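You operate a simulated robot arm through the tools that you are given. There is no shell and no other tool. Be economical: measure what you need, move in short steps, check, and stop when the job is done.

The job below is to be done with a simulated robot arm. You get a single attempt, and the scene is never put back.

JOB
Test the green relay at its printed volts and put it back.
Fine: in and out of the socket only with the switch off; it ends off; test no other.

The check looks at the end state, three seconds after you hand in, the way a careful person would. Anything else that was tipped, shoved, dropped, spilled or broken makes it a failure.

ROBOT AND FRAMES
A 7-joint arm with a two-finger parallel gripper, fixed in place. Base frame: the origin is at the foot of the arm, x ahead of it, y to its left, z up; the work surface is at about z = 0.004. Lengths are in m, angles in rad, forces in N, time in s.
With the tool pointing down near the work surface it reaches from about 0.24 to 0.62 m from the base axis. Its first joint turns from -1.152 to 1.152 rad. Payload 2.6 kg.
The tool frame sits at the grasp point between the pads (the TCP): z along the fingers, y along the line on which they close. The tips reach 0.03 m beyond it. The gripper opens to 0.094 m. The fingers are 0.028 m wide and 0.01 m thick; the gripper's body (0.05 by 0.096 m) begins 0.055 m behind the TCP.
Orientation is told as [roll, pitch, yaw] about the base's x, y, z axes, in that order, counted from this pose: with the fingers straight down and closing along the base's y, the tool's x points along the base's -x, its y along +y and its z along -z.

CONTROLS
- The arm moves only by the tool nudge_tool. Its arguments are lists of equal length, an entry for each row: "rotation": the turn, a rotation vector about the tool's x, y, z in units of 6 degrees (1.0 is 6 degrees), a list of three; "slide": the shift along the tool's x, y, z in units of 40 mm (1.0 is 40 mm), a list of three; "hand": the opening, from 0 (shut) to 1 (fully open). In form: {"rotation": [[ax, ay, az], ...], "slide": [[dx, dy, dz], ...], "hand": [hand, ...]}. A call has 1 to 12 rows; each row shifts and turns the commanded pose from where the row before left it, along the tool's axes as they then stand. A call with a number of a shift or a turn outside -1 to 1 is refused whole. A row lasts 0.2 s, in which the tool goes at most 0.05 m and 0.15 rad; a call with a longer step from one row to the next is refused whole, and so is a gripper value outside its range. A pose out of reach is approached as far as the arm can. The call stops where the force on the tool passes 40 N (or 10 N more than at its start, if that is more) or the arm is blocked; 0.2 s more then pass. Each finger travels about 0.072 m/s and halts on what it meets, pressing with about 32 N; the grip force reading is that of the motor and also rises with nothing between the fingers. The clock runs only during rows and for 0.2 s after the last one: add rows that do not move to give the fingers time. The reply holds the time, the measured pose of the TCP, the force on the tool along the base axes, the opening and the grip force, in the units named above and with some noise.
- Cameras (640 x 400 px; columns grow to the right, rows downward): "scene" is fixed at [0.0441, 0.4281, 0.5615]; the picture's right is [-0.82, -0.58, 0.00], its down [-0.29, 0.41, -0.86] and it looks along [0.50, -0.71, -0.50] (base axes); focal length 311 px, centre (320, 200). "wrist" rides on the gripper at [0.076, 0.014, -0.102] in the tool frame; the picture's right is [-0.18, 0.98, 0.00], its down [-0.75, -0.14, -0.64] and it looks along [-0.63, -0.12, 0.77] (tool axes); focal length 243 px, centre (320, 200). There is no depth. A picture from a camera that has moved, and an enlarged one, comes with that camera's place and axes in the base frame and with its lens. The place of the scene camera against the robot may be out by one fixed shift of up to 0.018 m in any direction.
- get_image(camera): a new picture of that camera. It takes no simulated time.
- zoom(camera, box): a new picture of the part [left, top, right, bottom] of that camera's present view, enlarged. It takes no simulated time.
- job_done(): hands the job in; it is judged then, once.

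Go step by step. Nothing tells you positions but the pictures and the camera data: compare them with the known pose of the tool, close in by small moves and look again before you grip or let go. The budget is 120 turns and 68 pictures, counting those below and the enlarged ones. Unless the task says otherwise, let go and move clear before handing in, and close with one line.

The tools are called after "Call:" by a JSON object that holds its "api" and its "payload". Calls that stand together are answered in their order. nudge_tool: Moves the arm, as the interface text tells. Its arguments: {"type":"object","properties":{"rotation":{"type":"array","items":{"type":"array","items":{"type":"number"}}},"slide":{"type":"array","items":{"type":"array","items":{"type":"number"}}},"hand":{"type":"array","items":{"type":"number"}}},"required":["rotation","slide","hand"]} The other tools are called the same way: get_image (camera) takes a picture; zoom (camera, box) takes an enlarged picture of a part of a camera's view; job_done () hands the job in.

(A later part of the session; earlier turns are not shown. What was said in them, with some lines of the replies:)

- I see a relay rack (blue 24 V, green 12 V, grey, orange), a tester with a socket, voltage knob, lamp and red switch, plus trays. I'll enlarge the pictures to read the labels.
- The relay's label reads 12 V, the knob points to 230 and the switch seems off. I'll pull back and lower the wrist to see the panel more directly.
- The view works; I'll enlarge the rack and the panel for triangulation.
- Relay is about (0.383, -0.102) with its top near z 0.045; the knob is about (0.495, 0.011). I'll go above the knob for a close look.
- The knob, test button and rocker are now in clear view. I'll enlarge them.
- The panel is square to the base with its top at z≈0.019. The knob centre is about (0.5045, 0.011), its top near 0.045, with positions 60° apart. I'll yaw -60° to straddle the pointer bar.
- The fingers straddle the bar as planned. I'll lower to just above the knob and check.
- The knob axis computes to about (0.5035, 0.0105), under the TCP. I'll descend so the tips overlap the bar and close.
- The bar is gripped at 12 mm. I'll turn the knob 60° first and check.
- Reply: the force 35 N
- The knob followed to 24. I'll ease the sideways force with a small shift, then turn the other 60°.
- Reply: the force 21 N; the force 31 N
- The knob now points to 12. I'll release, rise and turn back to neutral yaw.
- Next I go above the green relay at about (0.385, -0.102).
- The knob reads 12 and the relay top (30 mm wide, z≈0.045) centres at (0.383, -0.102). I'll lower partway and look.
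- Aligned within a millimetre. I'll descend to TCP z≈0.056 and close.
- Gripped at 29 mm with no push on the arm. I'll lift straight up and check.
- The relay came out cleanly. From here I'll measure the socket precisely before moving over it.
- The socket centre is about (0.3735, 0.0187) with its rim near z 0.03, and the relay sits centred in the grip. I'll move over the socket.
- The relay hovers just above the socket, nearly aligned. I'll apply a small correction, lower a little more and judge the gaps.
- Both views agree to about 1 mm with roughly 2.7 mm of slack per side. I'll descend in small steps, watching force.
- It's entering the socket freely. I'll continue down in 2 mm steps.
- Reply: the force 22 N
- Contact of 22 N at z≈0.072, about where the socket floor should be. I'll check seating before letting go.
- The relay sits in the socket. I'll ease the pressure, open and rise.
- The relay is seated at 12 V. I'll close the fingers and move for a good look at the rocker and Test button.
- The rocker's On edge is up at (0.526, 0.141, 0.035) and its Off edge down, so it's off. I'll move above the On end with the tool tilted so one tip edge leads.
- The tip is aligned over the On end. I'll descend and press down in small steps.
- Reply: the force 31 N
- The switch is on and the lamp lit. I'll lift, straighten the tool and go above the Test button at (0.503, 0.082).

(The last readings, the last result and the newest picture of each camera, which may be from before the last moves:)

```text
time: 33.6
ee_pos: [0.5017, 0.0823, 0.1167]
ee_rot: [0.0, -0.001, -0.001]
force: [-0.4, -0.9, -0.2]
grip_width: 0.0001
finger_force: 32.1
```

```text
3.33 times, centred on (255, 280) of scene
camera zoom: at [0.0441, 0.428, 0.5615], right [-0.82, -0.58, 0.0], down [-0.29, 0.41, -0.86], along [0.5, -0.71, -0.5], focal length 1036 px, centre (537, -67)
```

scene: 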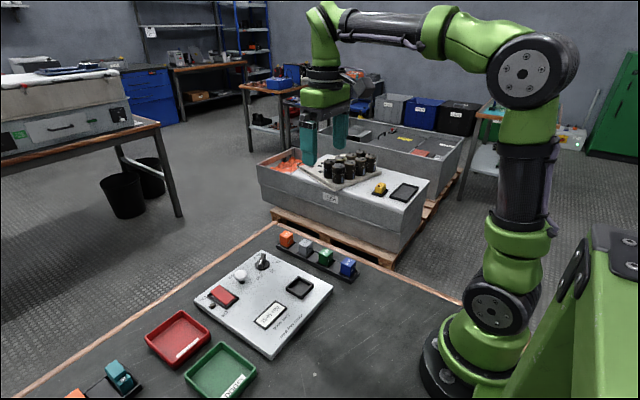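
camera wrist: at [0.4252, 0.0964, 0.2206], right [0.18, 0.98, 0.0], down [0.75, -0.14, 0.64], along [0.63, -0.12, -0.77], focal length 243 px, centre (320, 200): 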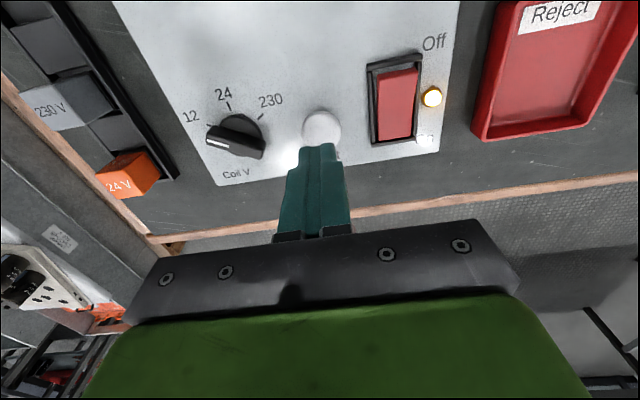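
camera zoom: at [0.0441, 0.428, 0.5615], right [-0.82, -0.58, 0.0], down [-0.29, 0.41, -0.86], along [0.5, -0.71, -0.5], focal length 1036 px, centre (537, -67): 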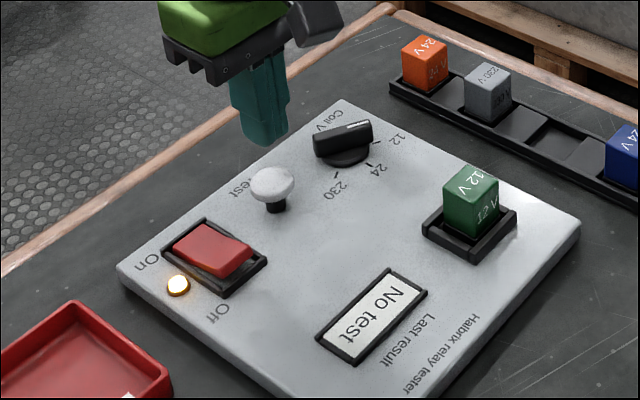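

The closed tips are over the Test button. I'll press down in small steps.

Call:
{"api": "nudge_tool", "payload": {"rotation": [[0, 0, 0], [0, 0, 0], [0, 0, 0], [0, 0, 0], [0, 0, 0], [0, 0, 0]], "slide": [[0, 0, 0.4], [0, 0, 0.35], [0, 0, 0.075], [0, 0, 0.075], [0, 0, 0.075], [0, 0, 0]], "hand": [0, 0, 0, 0, 0, 0]}}

Call:
{"api": "zoom", "payload": {"camera": "scene", "box": [180, 220, 330, 340]}}

```text
time: 35.0
ee_pos: [0.5005, 0.0804, 0.0765]
ee_rot: [0.001, 0.001, 0.0]
force: [0.4, 0.0, 1.1]
grip_width: 0.0001
finger_force: 31.5
```

```text
3.33 times, centred on (255, 280) of scene
camera zoom: at [0.0441, 0.4281, 0.5615], right [-0.82, -0.58, 0.0], down [-0.29, 0.41, -0.86], along [0.5, -0.71, -0.5], focal length 1036 px, centre (537, -67)
```

zoom: 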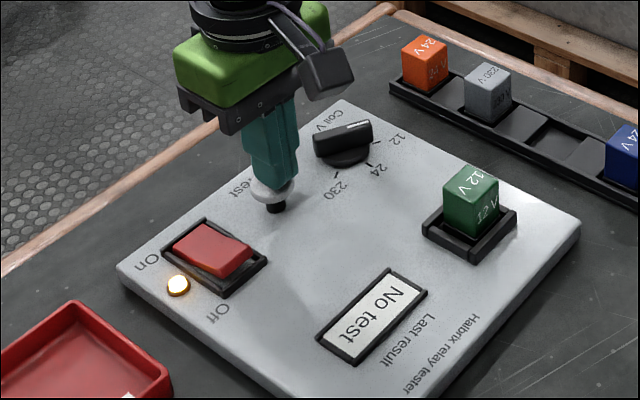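

The tips are just about at the button with no force yet. I'll press on in 3 mm steps.

Call:
{"api": "nudge_tool", "payload": {"rotation": [[0, 0, 0], [0, 0, 0], [0, 0, 0]], "slide": [[0, 0, 0.075], [0, 0, 0.075], [0, 0, 0]], "hand": [0, 0, 0]}}

Call:
{"api": "zoom", "payload": {"camera": "scene", "box": [180, 220, 330, 340]}}

```text
time: 35.8
ee_pos: [0.5018, 0.0811, 0.0724]
ee_rot: [0.0, 0.001, 0.001]
force: [-0.7, 0.5, 1.9]
grip_width: 0.0
finger_force: 31.8
```

```text
3.33 times, centred on (255, 280) of scene
camera zoom: at [0.0441, 0.4281, 0.5615], right [-0.82, -0.58, 0.0], down [-0.29, 0.41, -0.86], along [0.5, -0.71, -0.5], focal length 1036 px, centre (537, -67)
```

zoom: 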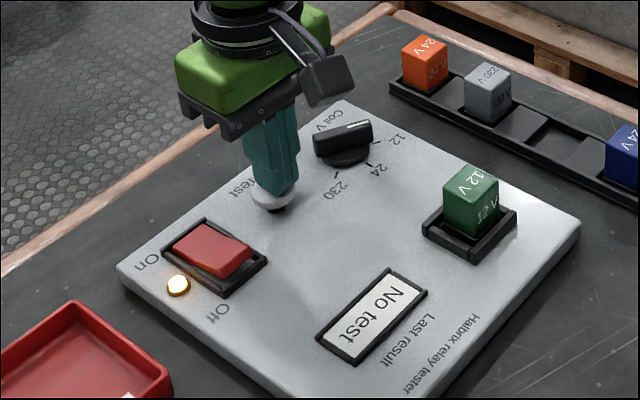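

The button is moving down lightly. I'll continue.

Call:
{"api": "nudge_tool", "payload": {"rotation": [[0, 0, 0], [0, 0, 0], [0, 0, 0], [0, 0, 0], [0, 0, 0]], "slide": [[0, 0, 0.06], [0, 0, 0.06], [0, 0, 0], [0, 0, 0], [0, 0, 0]], "hand": [0, 0, 0, 0, 0]}}

Call:
{"api": "zoom", "payload": {"camera": "scene", "box": [180, 220, 330, 340]}}

```text
time: 37.0
ee_pos: [0.5002, 0.0815, 0.0664]
ee_rot: [0.0, 0.0, -0.001]
force: [1.8, -1.6, 2.8]
grip_width: 0.0
finger_force: 31.9
```

```text
3.33 times, centred on (255, 280) of scene
camera zoom: at [0.0441, 0.4281, 0.5615], right [-0.82, -0.58, 0.0], down [-0.29, 0.41, -0.86], along [0.5, -0.71, -0.5], focal length 1036 px, centre (537, -67)
```

zoom: 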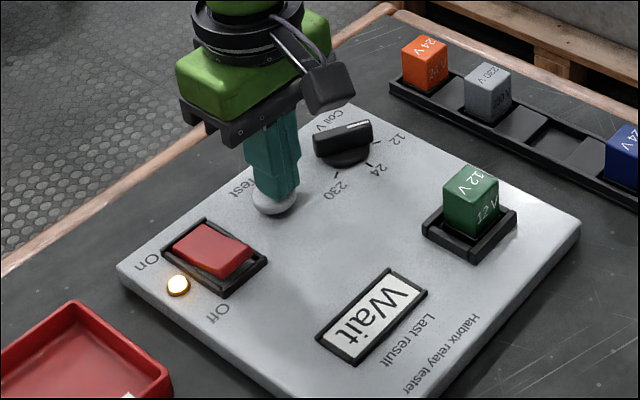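

The display shows "Wait", so the test is running. I'll hold still and let time pass.

Call:
{"api": "nudge_tool", "payload": {"rotation": [[0, 0, 0], [0, 0, 0], [0, 0, 0], [0, 0, 0], [0, 0, 0], [0, 0, 0], [0, 0, 0], [0, 0, 0], [0, 0, 0], [0, 0, 0], [0, 0, 0], [0, 0, 0]], "slide": [[0, 0, 0], [0, 0, 0], [0, 0, 0], [0, 0, 0], [0, 0, 0], [0, 0, 0], [0, 0, 0], [0, 0, 0], [0, 0, 0], [0, 0, 0], [0, 0, 0], [0, 0, 0]], "hand": [0, 0, 0, 0, 0, 0, 0, 0, 0, 0, 0, 0]}}

Call:
{"api": "zoom", "payload": {"camera": "scene", "box": [180, 220, 330, 340]}}

```text
time: 39.6
ee_pos: [0.5001, 0.0814, 0.0675]
ee_rot: [-0.002, 0.0, 0.001]
force: [-0.1, 0.2, 2.5]
grip_width: 0.0001
finger_force: 32.2
```

```text
3.33 times, centred on (255, 280) of scene
camera zoom: at [0.0441, 0.4281, 0.5615], right [-0.82, -0.58, 0.0], down [-0.29, 0.41, -0.86], along [0.5, -0.71, -0.5], focal length 1036 px, centre (537, -67)
```

zoom: 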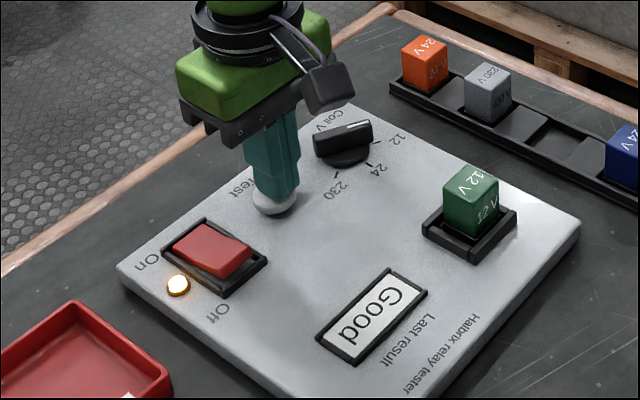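

The result is "Good". I'll lift and go tilt over the Off end of the rocker.

Call:
{"api": "nudge_tool", "payload": {"rotation": [[0, 0, 0], [0, 0, 0], [0, 0, 0], [0, 0, 0], [0, -1, 0], [0, -1, 0], [0, -1, 0], [0, 0, 0]], "slide": [[0, 0, -0.6], [0, 0, -0.6], [0.22, 0.75, 0], [0.22, 0.75, 0], [0, 0, 0], [0, 0, 0], [0, 0, 0], [0, 0, 0]], "hand": [0, 0, 0, 0, 0, 0, 0, 0]}}

Call:
{"api": "zoom", "payload": {"camera": "wrist", "box": [220, 60, 420, 210]}}

```text
time: 41.4
ee_pos: [0.4845, 0.1407, 0.1153]
ee_rot: [0.002, -0.315, 0.0]
force: [0.0, 0.9, 0.8]
grip_width: 0.0
finger_force: 32.2
```

```text
2.67 times, centred on (320, 135) of wrist
camera zoom: at [0.3779, 0.1547, 0.1904], right [0.17, 0.98, 0.06], down [0.52, -0.14, 0.84], along [0.84, -0.12, -0.53], focal length 647 px, centre (320, 373)
```

zoom: 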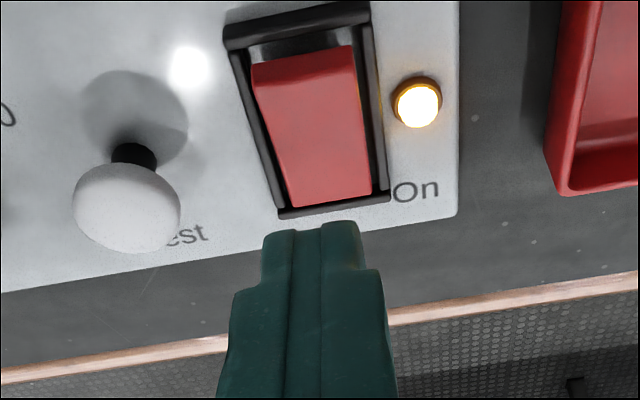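

Aligned over the Off end. I'll press down to switch off.

Call:
{"api": "nudge_tool", "payload": {"rotation": [[0, 0, 0], [0, 0, 0], [0, 0, 0], [0, 0, 0], [0, 0, 0], [0, 0, 0]], "slide": [[0.155, 0, 0.475], [0.18, 0, 0.56], [0.031, 0, 0.095], [0.031, 0, 0.095], [0.031, 0, 0.095], [0, 0, 0]], "hand": [0, 0, 0, 0, 0, 0]}}

Call:
{"api": "zoom", "payload": {"camera": "wrist", "box": [220, 60, 420, 210]}}

```text
time: 42.8
ee_pos: [0.4852, 0.14, 0.0614]
ee_rot: [0.0, -0.317, 0.001]
force: [-6.4, -2.0, 11.5]
grip_width: 0.0002
finger_force: 32.1
```

```text
2.67 times, centred on (320, 135) of wrist
camera zoom: at [0.38, 0.1539, 0.1366], right [0.17, 0.98, 0.06], down [0.52, -0.14, 0.84], along [0.84, -0.12, -0.53], focal length 647 px, centre (320, 373)
```

zoom: 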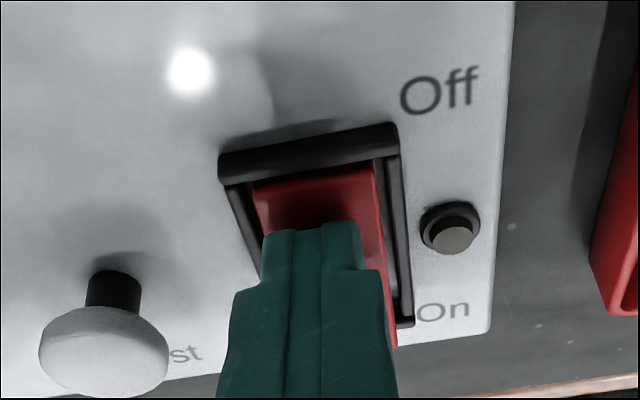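

The lamp is out: switched off. I'll lift, straighten, open and go back above the relay in the socket.

Call:
{"api": "nudge_tool", "payload": {"rotation": [[0, 0, 0], [0, 0, 0], [0, 0, 0], [0, 1, 0], [0, 1, 0], [0, 1, 0], [0, 0, 0], [0, 0, 0], [0, 0, 0], [0, 0, 0], [0, 0, 0], [0, 0, 0]], "slide": [[-0.216, 0, -0.666], [-0.216, 0, -0.666], [-0.216, 0, -0.666], [0, 0, 0], [0, 0, 0], [0, 0, 0], [0.55, -0.606, 0], [0.55, -0.606, 0], [0.55, -0.606, 0], [0.55, -0.606, 0], [0.55, -0.606, 0], [0, 0, 0]], "hand": [0, 0, 0, 0, 0, 0, 0, 0.2, 0.4, 0.5, 0.5, 0.5]}}

Call:
{"api": "get_image", "payload": {"camera": "wrist"}}

Call:
{"api": "zoom", "payload": {"camera": "wrist", "box": [240, 50, 400, 170]}}

Call:
{"api": "zoom", "payload": {"camera": "scene", "box": [190, 220, 370, 360]}}

```text
time: 45.4
ee_pos: [0.3772, 0.0197, 0.1439]
ee_rot: [0.0, 0.001, 0.004]
force: [0.6, 1.2, -0.7]
grip_width: 0.0469
finger_force: 0.0
```

```text
19 pictures are left
camera wrist: at [0.2999, 0.0332, 0.2476], right [0.18, 0.98, 0.0], down [0.75, -0.14, 0.64], along [0.63, -0.12, -0.77], focal length 243 px, centre (320, 200)
```

wrist: 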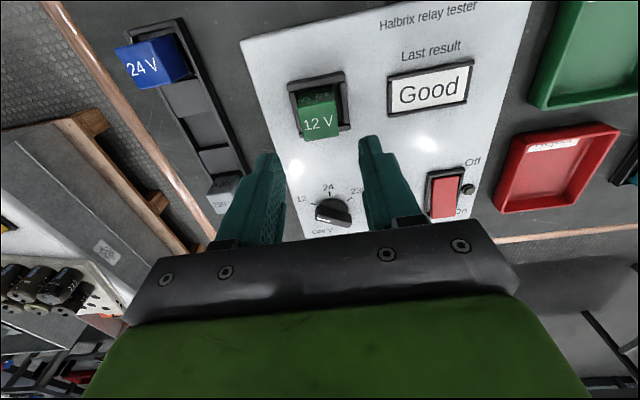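

```text
3.33 times, centred on (320, 110) of wrist
camera zoom: at [0.2999, 0.0332, 0.2476], right [0.18, 0.98, 0.0], down [0.75, -0.14, 0.64], along [0.63, -0.12, -0.77], focal length 809 px, centre (320, 500)
```

zoom: 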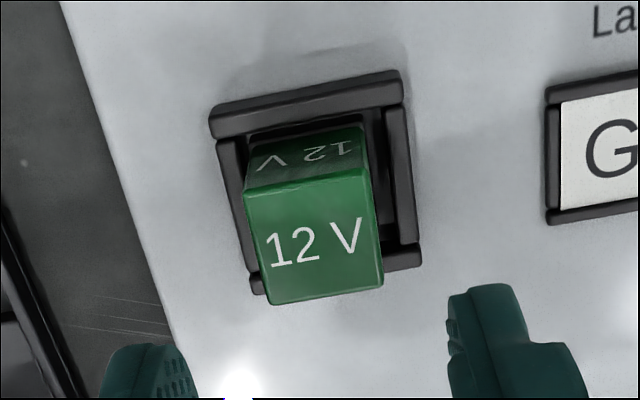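

```text
2.86 times, centred on (280, 290) of scene
camera zoom: at [0.0441, 0.428, 0.5615], right [-0.82, -0.58, 0.0], down [-0.29, 0.41, -0.86], along [0.5, -0.71, -0.5], focal length 888 px, centre (434, -57)
```

zoom: 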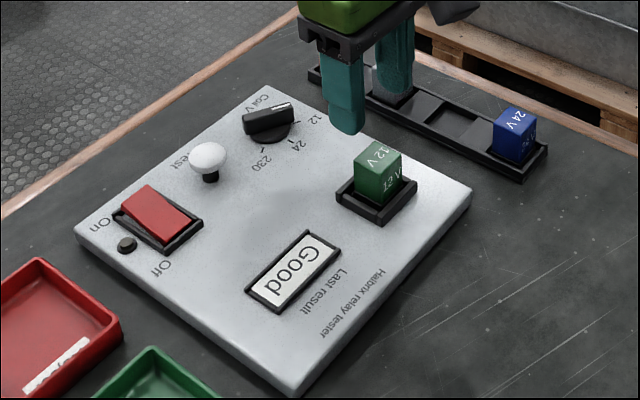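

Display says Good and the switch is off. The relay centre needs about a 2 mm correction; then I'll descend and grip as before.

Call:
{"api": "nudge_tool", "payload": {"rotation": [[0, 0, 0], [0, 0, 0], [0, 0, 0], [0, 0, 0], [0, 0, 0], [0, 0, 0], [0, 0, 0], [0, 0, 0]], "slide": [[0.055, -0.025, 0.6], [0, 0, 0.6], [0, 0, 0.57], [0, 0, 0], [0, 0, 0], [0, 0, 0], [0, 0, 0], [0, 0, 0]], "hand": [0.5, 0.5, 0.5, 0.5, 0.35, 0.25, 0.2, 0.2]}}

Call:
{"api": "zoom", "payload": {"camera": "wrist", "box": [220, 60, 420, 210]}}

```text
time: 47.2
ee_pos: [0.3718, 0.0198, 0.0702]
ee_rot: [-0.001, 0.0, 0.0]
force: [-0.7, -0.1, 0.1]
grip_width: 0.029
finger_force: 32.2
```

```text
2.67 times, centred on (320, 135) of wrist
camera zoom: at [0.2951, 0.0337, 0.1747], right [0.18, 0.98, 0.0], down [0.75, -0.14, 0.64], along [0.63, -0.12, -0.77], focal length 647 px, centre (320, 373)
```

zoom: 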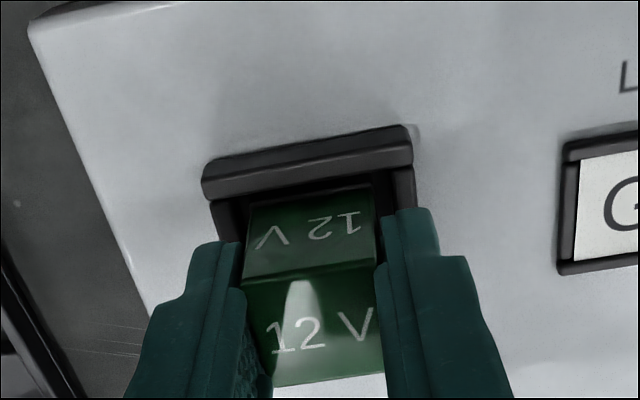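

Gripped. I'll lift it out and carry it back above its empty rack slot.

Call:
{"api": "nudge_tool", "payload": {"rotation": [[0, 0, 0], [0, 0, 0], [0, 0, 0], [0, 0, 0], [0, 0, 0], [0, 0, 0], [0, 0, 0], [0, 0, 0], [0, 0, 0]], "slide": [[0, 0, -0.25], [0, 0, -0.5], [0, 0, -0.9], [-0.055, -0.76, 0], [-0.055, -0.76, 0], [-0.055, -0.76, 0], [-0.055, -0.79, 0], [0, 0, 0.7], [0, 0, 0]], "hand": [0.2, 0.2, 0.2, 0.2, 0.2, 0.2, 0.2, 0.2, 0.2]}}

Call:
{"api": "zoom", "payload": {"camera": "wrist", "box": [250, 60, 390, 180]}}

Call:
{"api": "zoom", "payload": {"camera": "scene", "box": [290, 220, 370, 300]}}

```text
time: 49.2
ee_pos: [0.3785, -0.1058, 0.1099]
ee_rot: [0.001, 0.0, 0.003]
force: [-1.1, 0.5, -0.8]
grip_width: 0.0288
finger_force: 32.1
```

```text
3.33 times, centred on (320, 120) of wrist
camera zoom: at [0.3022, -0.0908, 0.2138], right [0.18, 0.98, 0.0], down [0.75, -0.14, 0.64], along [0.63, -0.12, -0.77], focal length 809 px, centre (320, 467)
```

zoom: 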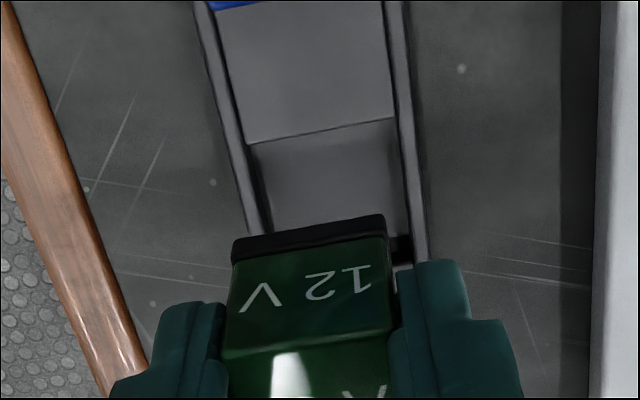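

```text
5.00 times, centred on (330, 260) of scene
camera zoom: at [0.0441, 0.428, 0.5615], right [-0.82, -0.58, 0.0], down [-0.29, 0.41, -0.86], along [0.5, -0.71, -0.5], focal length 1553 px, centre (270, -100)
```

zoom: 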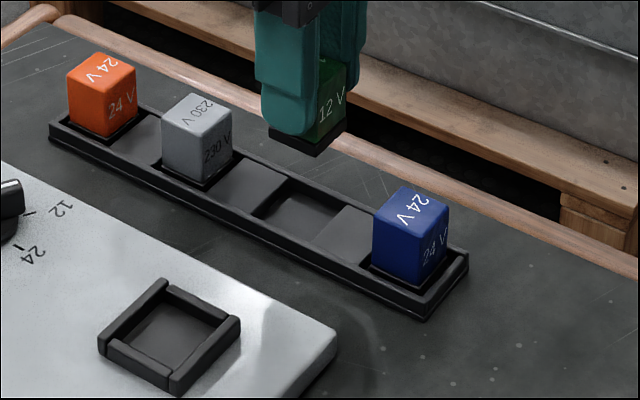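

The relay needs about +3 mm in y and +1 mm in x to centre over its slot. I'll correct, lower and check the gaps.

Call:
{"api": "nudge_tool", "payload": {"rotation": [[0, 0, 0], [0, 0, 0], [0, 0, 0]], "slide": [[-0.02, 0.075, 0.4], [0, 0, 0.35], [0, 0, 0]], "hand": [0.2, 0.2, 0.2]}}

Call:
{"api": "zoom", "payload": {"camera": "wrist", "box": [250, 60, 390, 180]}}

Call:
{"api": "zoom", "payload": {"camera": "scene", "box": [290, 220, 370, 300]}}

```text
time: 50.0
ee_pos: [0.3802, -0.0992, 0.0808]
ee_rot: [0.0, 0.0, -0.001]
force: [-0.7, 1.2, -1.2]
grip_width: 0.0293
finger_force: 31.4
```

```text
3.33 times, centred on (320, 120) of wrist
camera zoom: at [0.3038, -0.0857, 0.1844], right [0.18, 0.98, 0.0], down [0.75, -0.14, 0.64], along [0.63, -0.12, -0.77], focal length 809 px, centre (320, 467)
```

zoom: 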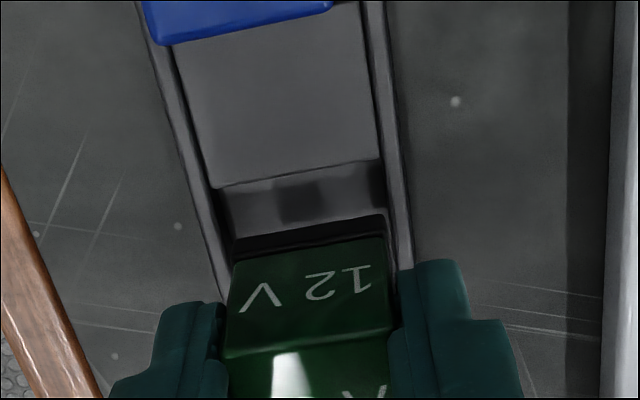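

```text
5.00 times, centred on (330, 260) of scene
camera zoom: at [0.0441, 0.4281, 0.5615], right [-0.82, -0.58, 0.0], down [-0.29, 0.41, -0.86], along [0.5, -0.71, -0.5], focal length 1553 px, centre (270, -100)
```

zoom: 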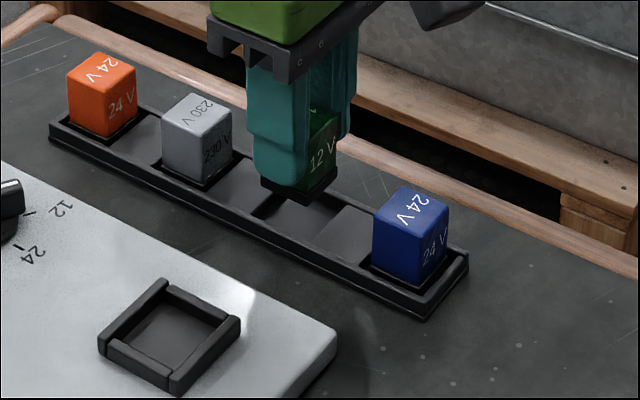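

Close; I'll correct y by -1.3 mm, lower another 8 mm and look enlarged.

Call:
{"api": "nudge_tool", "payload": {"rotation": [[0, 0, 0], [0, 0, 0]], "slide": [[0, -0.033, 0.2], [0, 0, 0]], "hand": [0.2, 0.2]}}

Call:
{"api": "zoom", "payload": {"camera": "scene", "box": [305, 235, 365, 285]}}

Call:
{"api": "zoom", "payload": {"camera": "wrist", "box": [270, 90, 370, 170]}}

```text
time: 50.6
ee_pos: [0.3808, -0.0996, 0.0732]
ee_rot: [0.0, 0.0, 0.0]
force: [0.4, -0.5, -0.9]
grip_width: 0.0291
finger_force: 31.8
```

```text
8.00 times, centred on (335, 260) of scene
camera zoom: at [0.0441, 0.4281, 0.5615], right [-0.82, -0.58, 0.0], down [-0.29, 0.41, -0.86], along [0.5, -0.71, -0.5], focal length 2485 px, centre (200, -280)
```

zoom: 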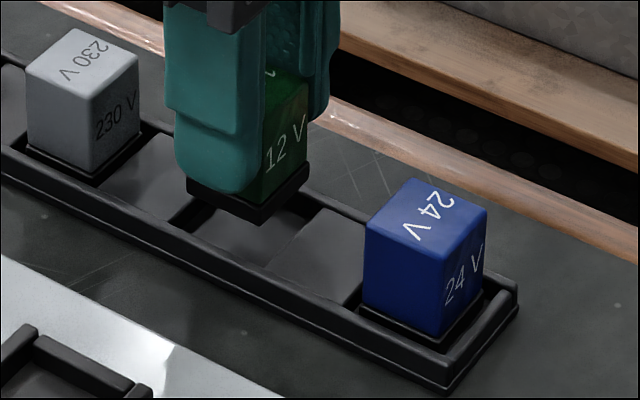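

```text
5.00 times, centred on (320, 130) of wrist
camera zoom: at [0.3039, -0.0867, 0.1769], right [0.18, 0.98, 0.0], down [0.75, -0.14, 0.64], along [0.63, -0.12, -0.77], focal length 1213 px, centre (320, 550)
```

zoom: 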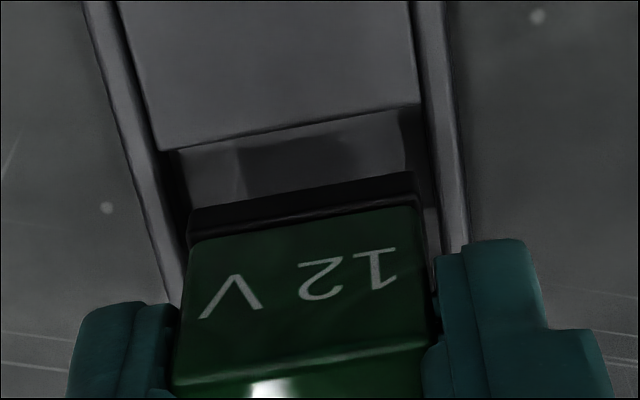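

Gaps in y are balanced, and both views suggest about -1.5 mm in x. I'll correct and lower in small steps.

Call:
{"api": "nudge_tool", "payload": {"rotation": [[0, 0, 0], [0, 0, 0], [0, 0, 0], [0, 0, 0]], "slide": [[0.0375, 0, 0], [0, 0, 0.15], [0, 0, 0.1], [0, 0, 0]], "hand": [0.2, 0.2, 0.2, 0.2]}}

Call:
{"api": "zoom", "payload": {"camera": "scene", "box": [305, 235, 365, 285]}}

Call:
{"api": "zoom", "payload": {"camera": "wrist", "box": [270, 90, 370, 170]}}

```text
time: 51.6
ee_pos: [0.3801, -0.1006, 0.0643]
ee_rot: [0.002, 0.001, 0.001]
force: [-0.3, 0.6, -1.3]
grip_width: 0.0292
finger_force: 31.4
```

```text
8.00 times, centred on (335, 260) of scene
camera zoom: at [0.0441, 0.4281, 0.5615], right [-0.82, -0.58, 0.0], down [-0.29, 0.41, -0.86], along [0.5, -0.71, -0.5], focal length 2485 px, centre (200, -280)
```

zoom: 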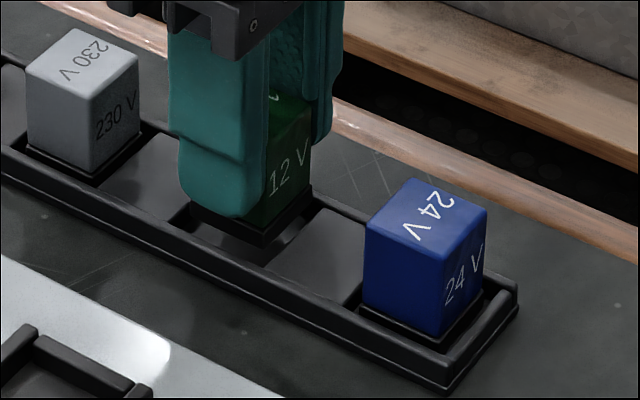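

```text
5.00 times, centred on (320, 130) of wrist
camera zoom: at [0.3025, -0.0869, 0.1675], right [0.18, 0.98, 0.0], down [0.75, -0.14, 0.64], along [0.63, -0.12, -0.77], focal length 1213 px, centre (320, 550)
```

zoom: 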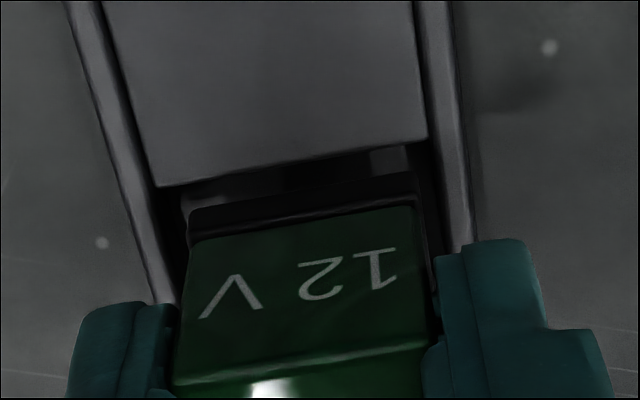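

Gaps look balanced; I'll give 0.7 mm back in x and lower gently to contact.

Call:
{"api": "nudge_tool", "payload": {"rotation": [[0, 0, 0], [0, 0, 0], [0, 0, 0], [0, 0, 0]], "slide": [[-0.018, 0, 0.06], [0, 0, 0.06], [0, 0, 0.06], [0, 0, 0]], "hand": [0.2, 0.2, 0.2, 0.2]}}

```text
time: 52.6
ee_pos: [0.3817, -0.1014, 0.0561]
ee_rot: [-0.001, 0.0, 0.002]
force: [-0.7, -0.3, -1.7]
grip_width: 0.029
finger_force: 32.3
```

Call:
{"api": "nudge_tool", "payload": {"rotation": [[0, 0, 0], [0, 0, 0]], "slide": [[0, 0, 0.05], [0, 0, 0]], "hand": [0.2, 0.2]}}

Call:
{"api": "zoom", "payload": {"camera": "scene", "box": [305, 235, 365, 285]}}

```text
time: 53.2
ee_pos: [0.3798, -0.1023, 0.0546]
ee_rot: [0.001, 0.0, 0.003]
force: [0.6, -0.3, -0.6]
grip_width: 0.0292
finger_force: 32.3
```

```text
8.00 times, centred on (335, 260) of scene
camera zoom: at [0.0441, 0.4281, 0.5615], right [-0.82, -0.58, 0.0], down [-0.29, 0.41, -0.86], along [0.5, -0.71, -0.5], focal length 2485 px, centre (200, -280)
```

zoom: 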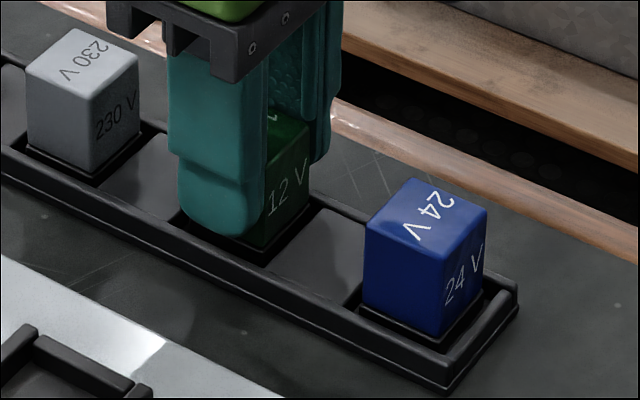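

The relay is inside the slot but no contact yet. I'll lower another 1–2 mm.

Call:
{"api": "nudge_tool", "payload": {"rotation": [[0, 0, 0], [0, 0, 0], [0, 0, 0]], "slide": [[0, 0, 0.025], [0, 0, 0.015], [0, 0, 0]], "hand": [0.2, 0.2, 0.2]}}

```text
time: 54.0
ee_pos: [0.3801, -0.1018, 0.0524]
ee_rot: [0.0, 0.0, 0.002]
force: [0.5, 0.3, -0.6]
grip_width: 0.029
finger_force: 32.3
```

Still no contact; continuing by 1 mm steps.

Call:
{"api": "nudge_tool", "payload": {"rotation": [[0, 0, 0], [0, 0, 0]], "slide": [[0, 0, 0.03], [0, 0, 0]], "hand": [0.2, 0.2]}}

```text
time: 54.6
ee_pos: [0.3803, -0.1031, 0.0512]
ee_rot: [0.0, 0.0, 0.001]
force: [-0.3, -0.2, -1.3]
grip_width: 0.0291
finger_force: 32.3
```

Call:
{"api": "nudge_tool", "payload": {"rotation": [[0, 0, 0], [0, 0, 0]], "slide": [[0, 0, 0.03], [0, 0, 0]], "hand": [0.2, 0.2]}}

Call:
{"api": "zoom", "payload": {"camera": "wrist", "box": [260, 80, 380, 200]}}

```text
time: 55.2
ee_pos: [0.3815, -0.1019, 0.0507]
ee_rot: [0.0, -0.001, 0.0]
force: [-9.2, 2.3, 29.5]
grip_width: 0.0288
finger_force: 32.0
```

```text
3.33 times, centred on (320, 140) of wrist
camera zoom: at [0.304, -0.0889, 0.1545], right [0.18, 0.98, 0.0], down [0.75, -0.14, 0.64], along [0.63, -0.12, -0.77], focal length 809 px, centre (320, 400)
```

zoom: 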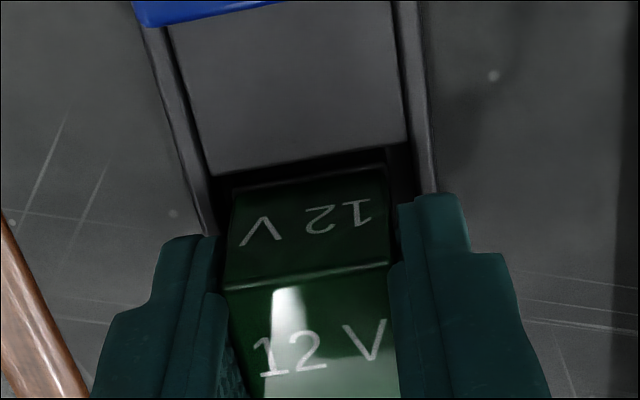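

Contact with the slot floor. I'll ease, open and rise straight up.

Call:
{"api": "nudge_tool", "payload": {"rotation": [[0, 0, 0], [0, 0, 0], [0, 0, 0], [0, 0, 0], [0, 0, 0], [0, 0, 0], [0, 0, 0]], "slide": [[0, 0, -0.025], [0, 0, 0], [0, 0, 0], [0, 0, 0], [0, 0, -0.6], [0, 0, -1], [0, 0, -1]], "hand": [0.2, 0.4, 0.55, 0.55, 0.55, 0.55, 0.55]}}

Call:
{"api": "zoom", "payload": {"camera": "scene", "box": [180, 210, 380, 360]}}

Call:
{"api": "zoom", "payload": {"camera": "wrist", "box": [230, 0, 430, 150]}}

```text
time: 56.8
ee_pos: [0.381, -0.1063, 0.1564]
ee_rot: [0.001, 0.002, 0.0]
force: [-0.6, -0.8, 0.8]
grip_width: 0.0516
finger_force: 0.0
```

```text
2.67 times, centred on (280, 285) of scene
camera zoom: at [0.0441, 0.4281, 0.5615], right [-0.82, -0.58, 0.0], down [-0.29, 0.41, -0.86], along [0.5, -0.71, -0.5], focal length 828 px, centre (427, -27)
```

zoom: 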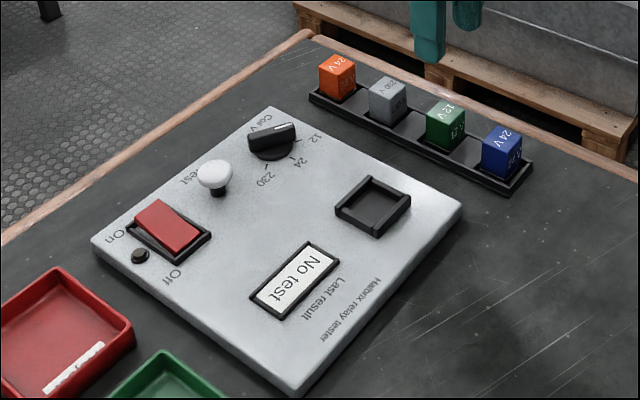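

```text
2.67 times, centred on (330, 75) of wrist
camera zoom: at [0.3033, -0.0914, 0.2606], right [0.18, 0.98, 0.0], down [0.75, -0.14, 0.64], along [0.63, -0.12, -0.77], focal length 647 px, centre (293, 533)
```

zoom: 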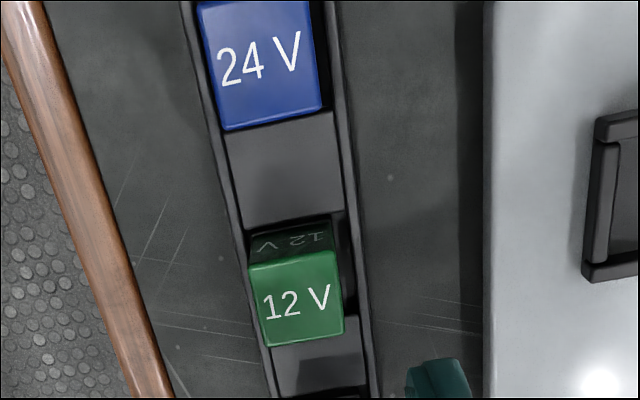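

The green 12 V relay stands upright in its rack slot, the switch is off with its lamp out, and nothing else was disturbed. The display went back to "No test" some time after I took the relay out; it read "Good" with the relay still in and the switch off. Handing in.

Call:
{"api": "job_done", "payload": {}}

```text
The job is handed in.
```

The green relay was tested at its printed 12 V, read "Good", and is back in its rack slot with the tester switched off; no other relay was tested.
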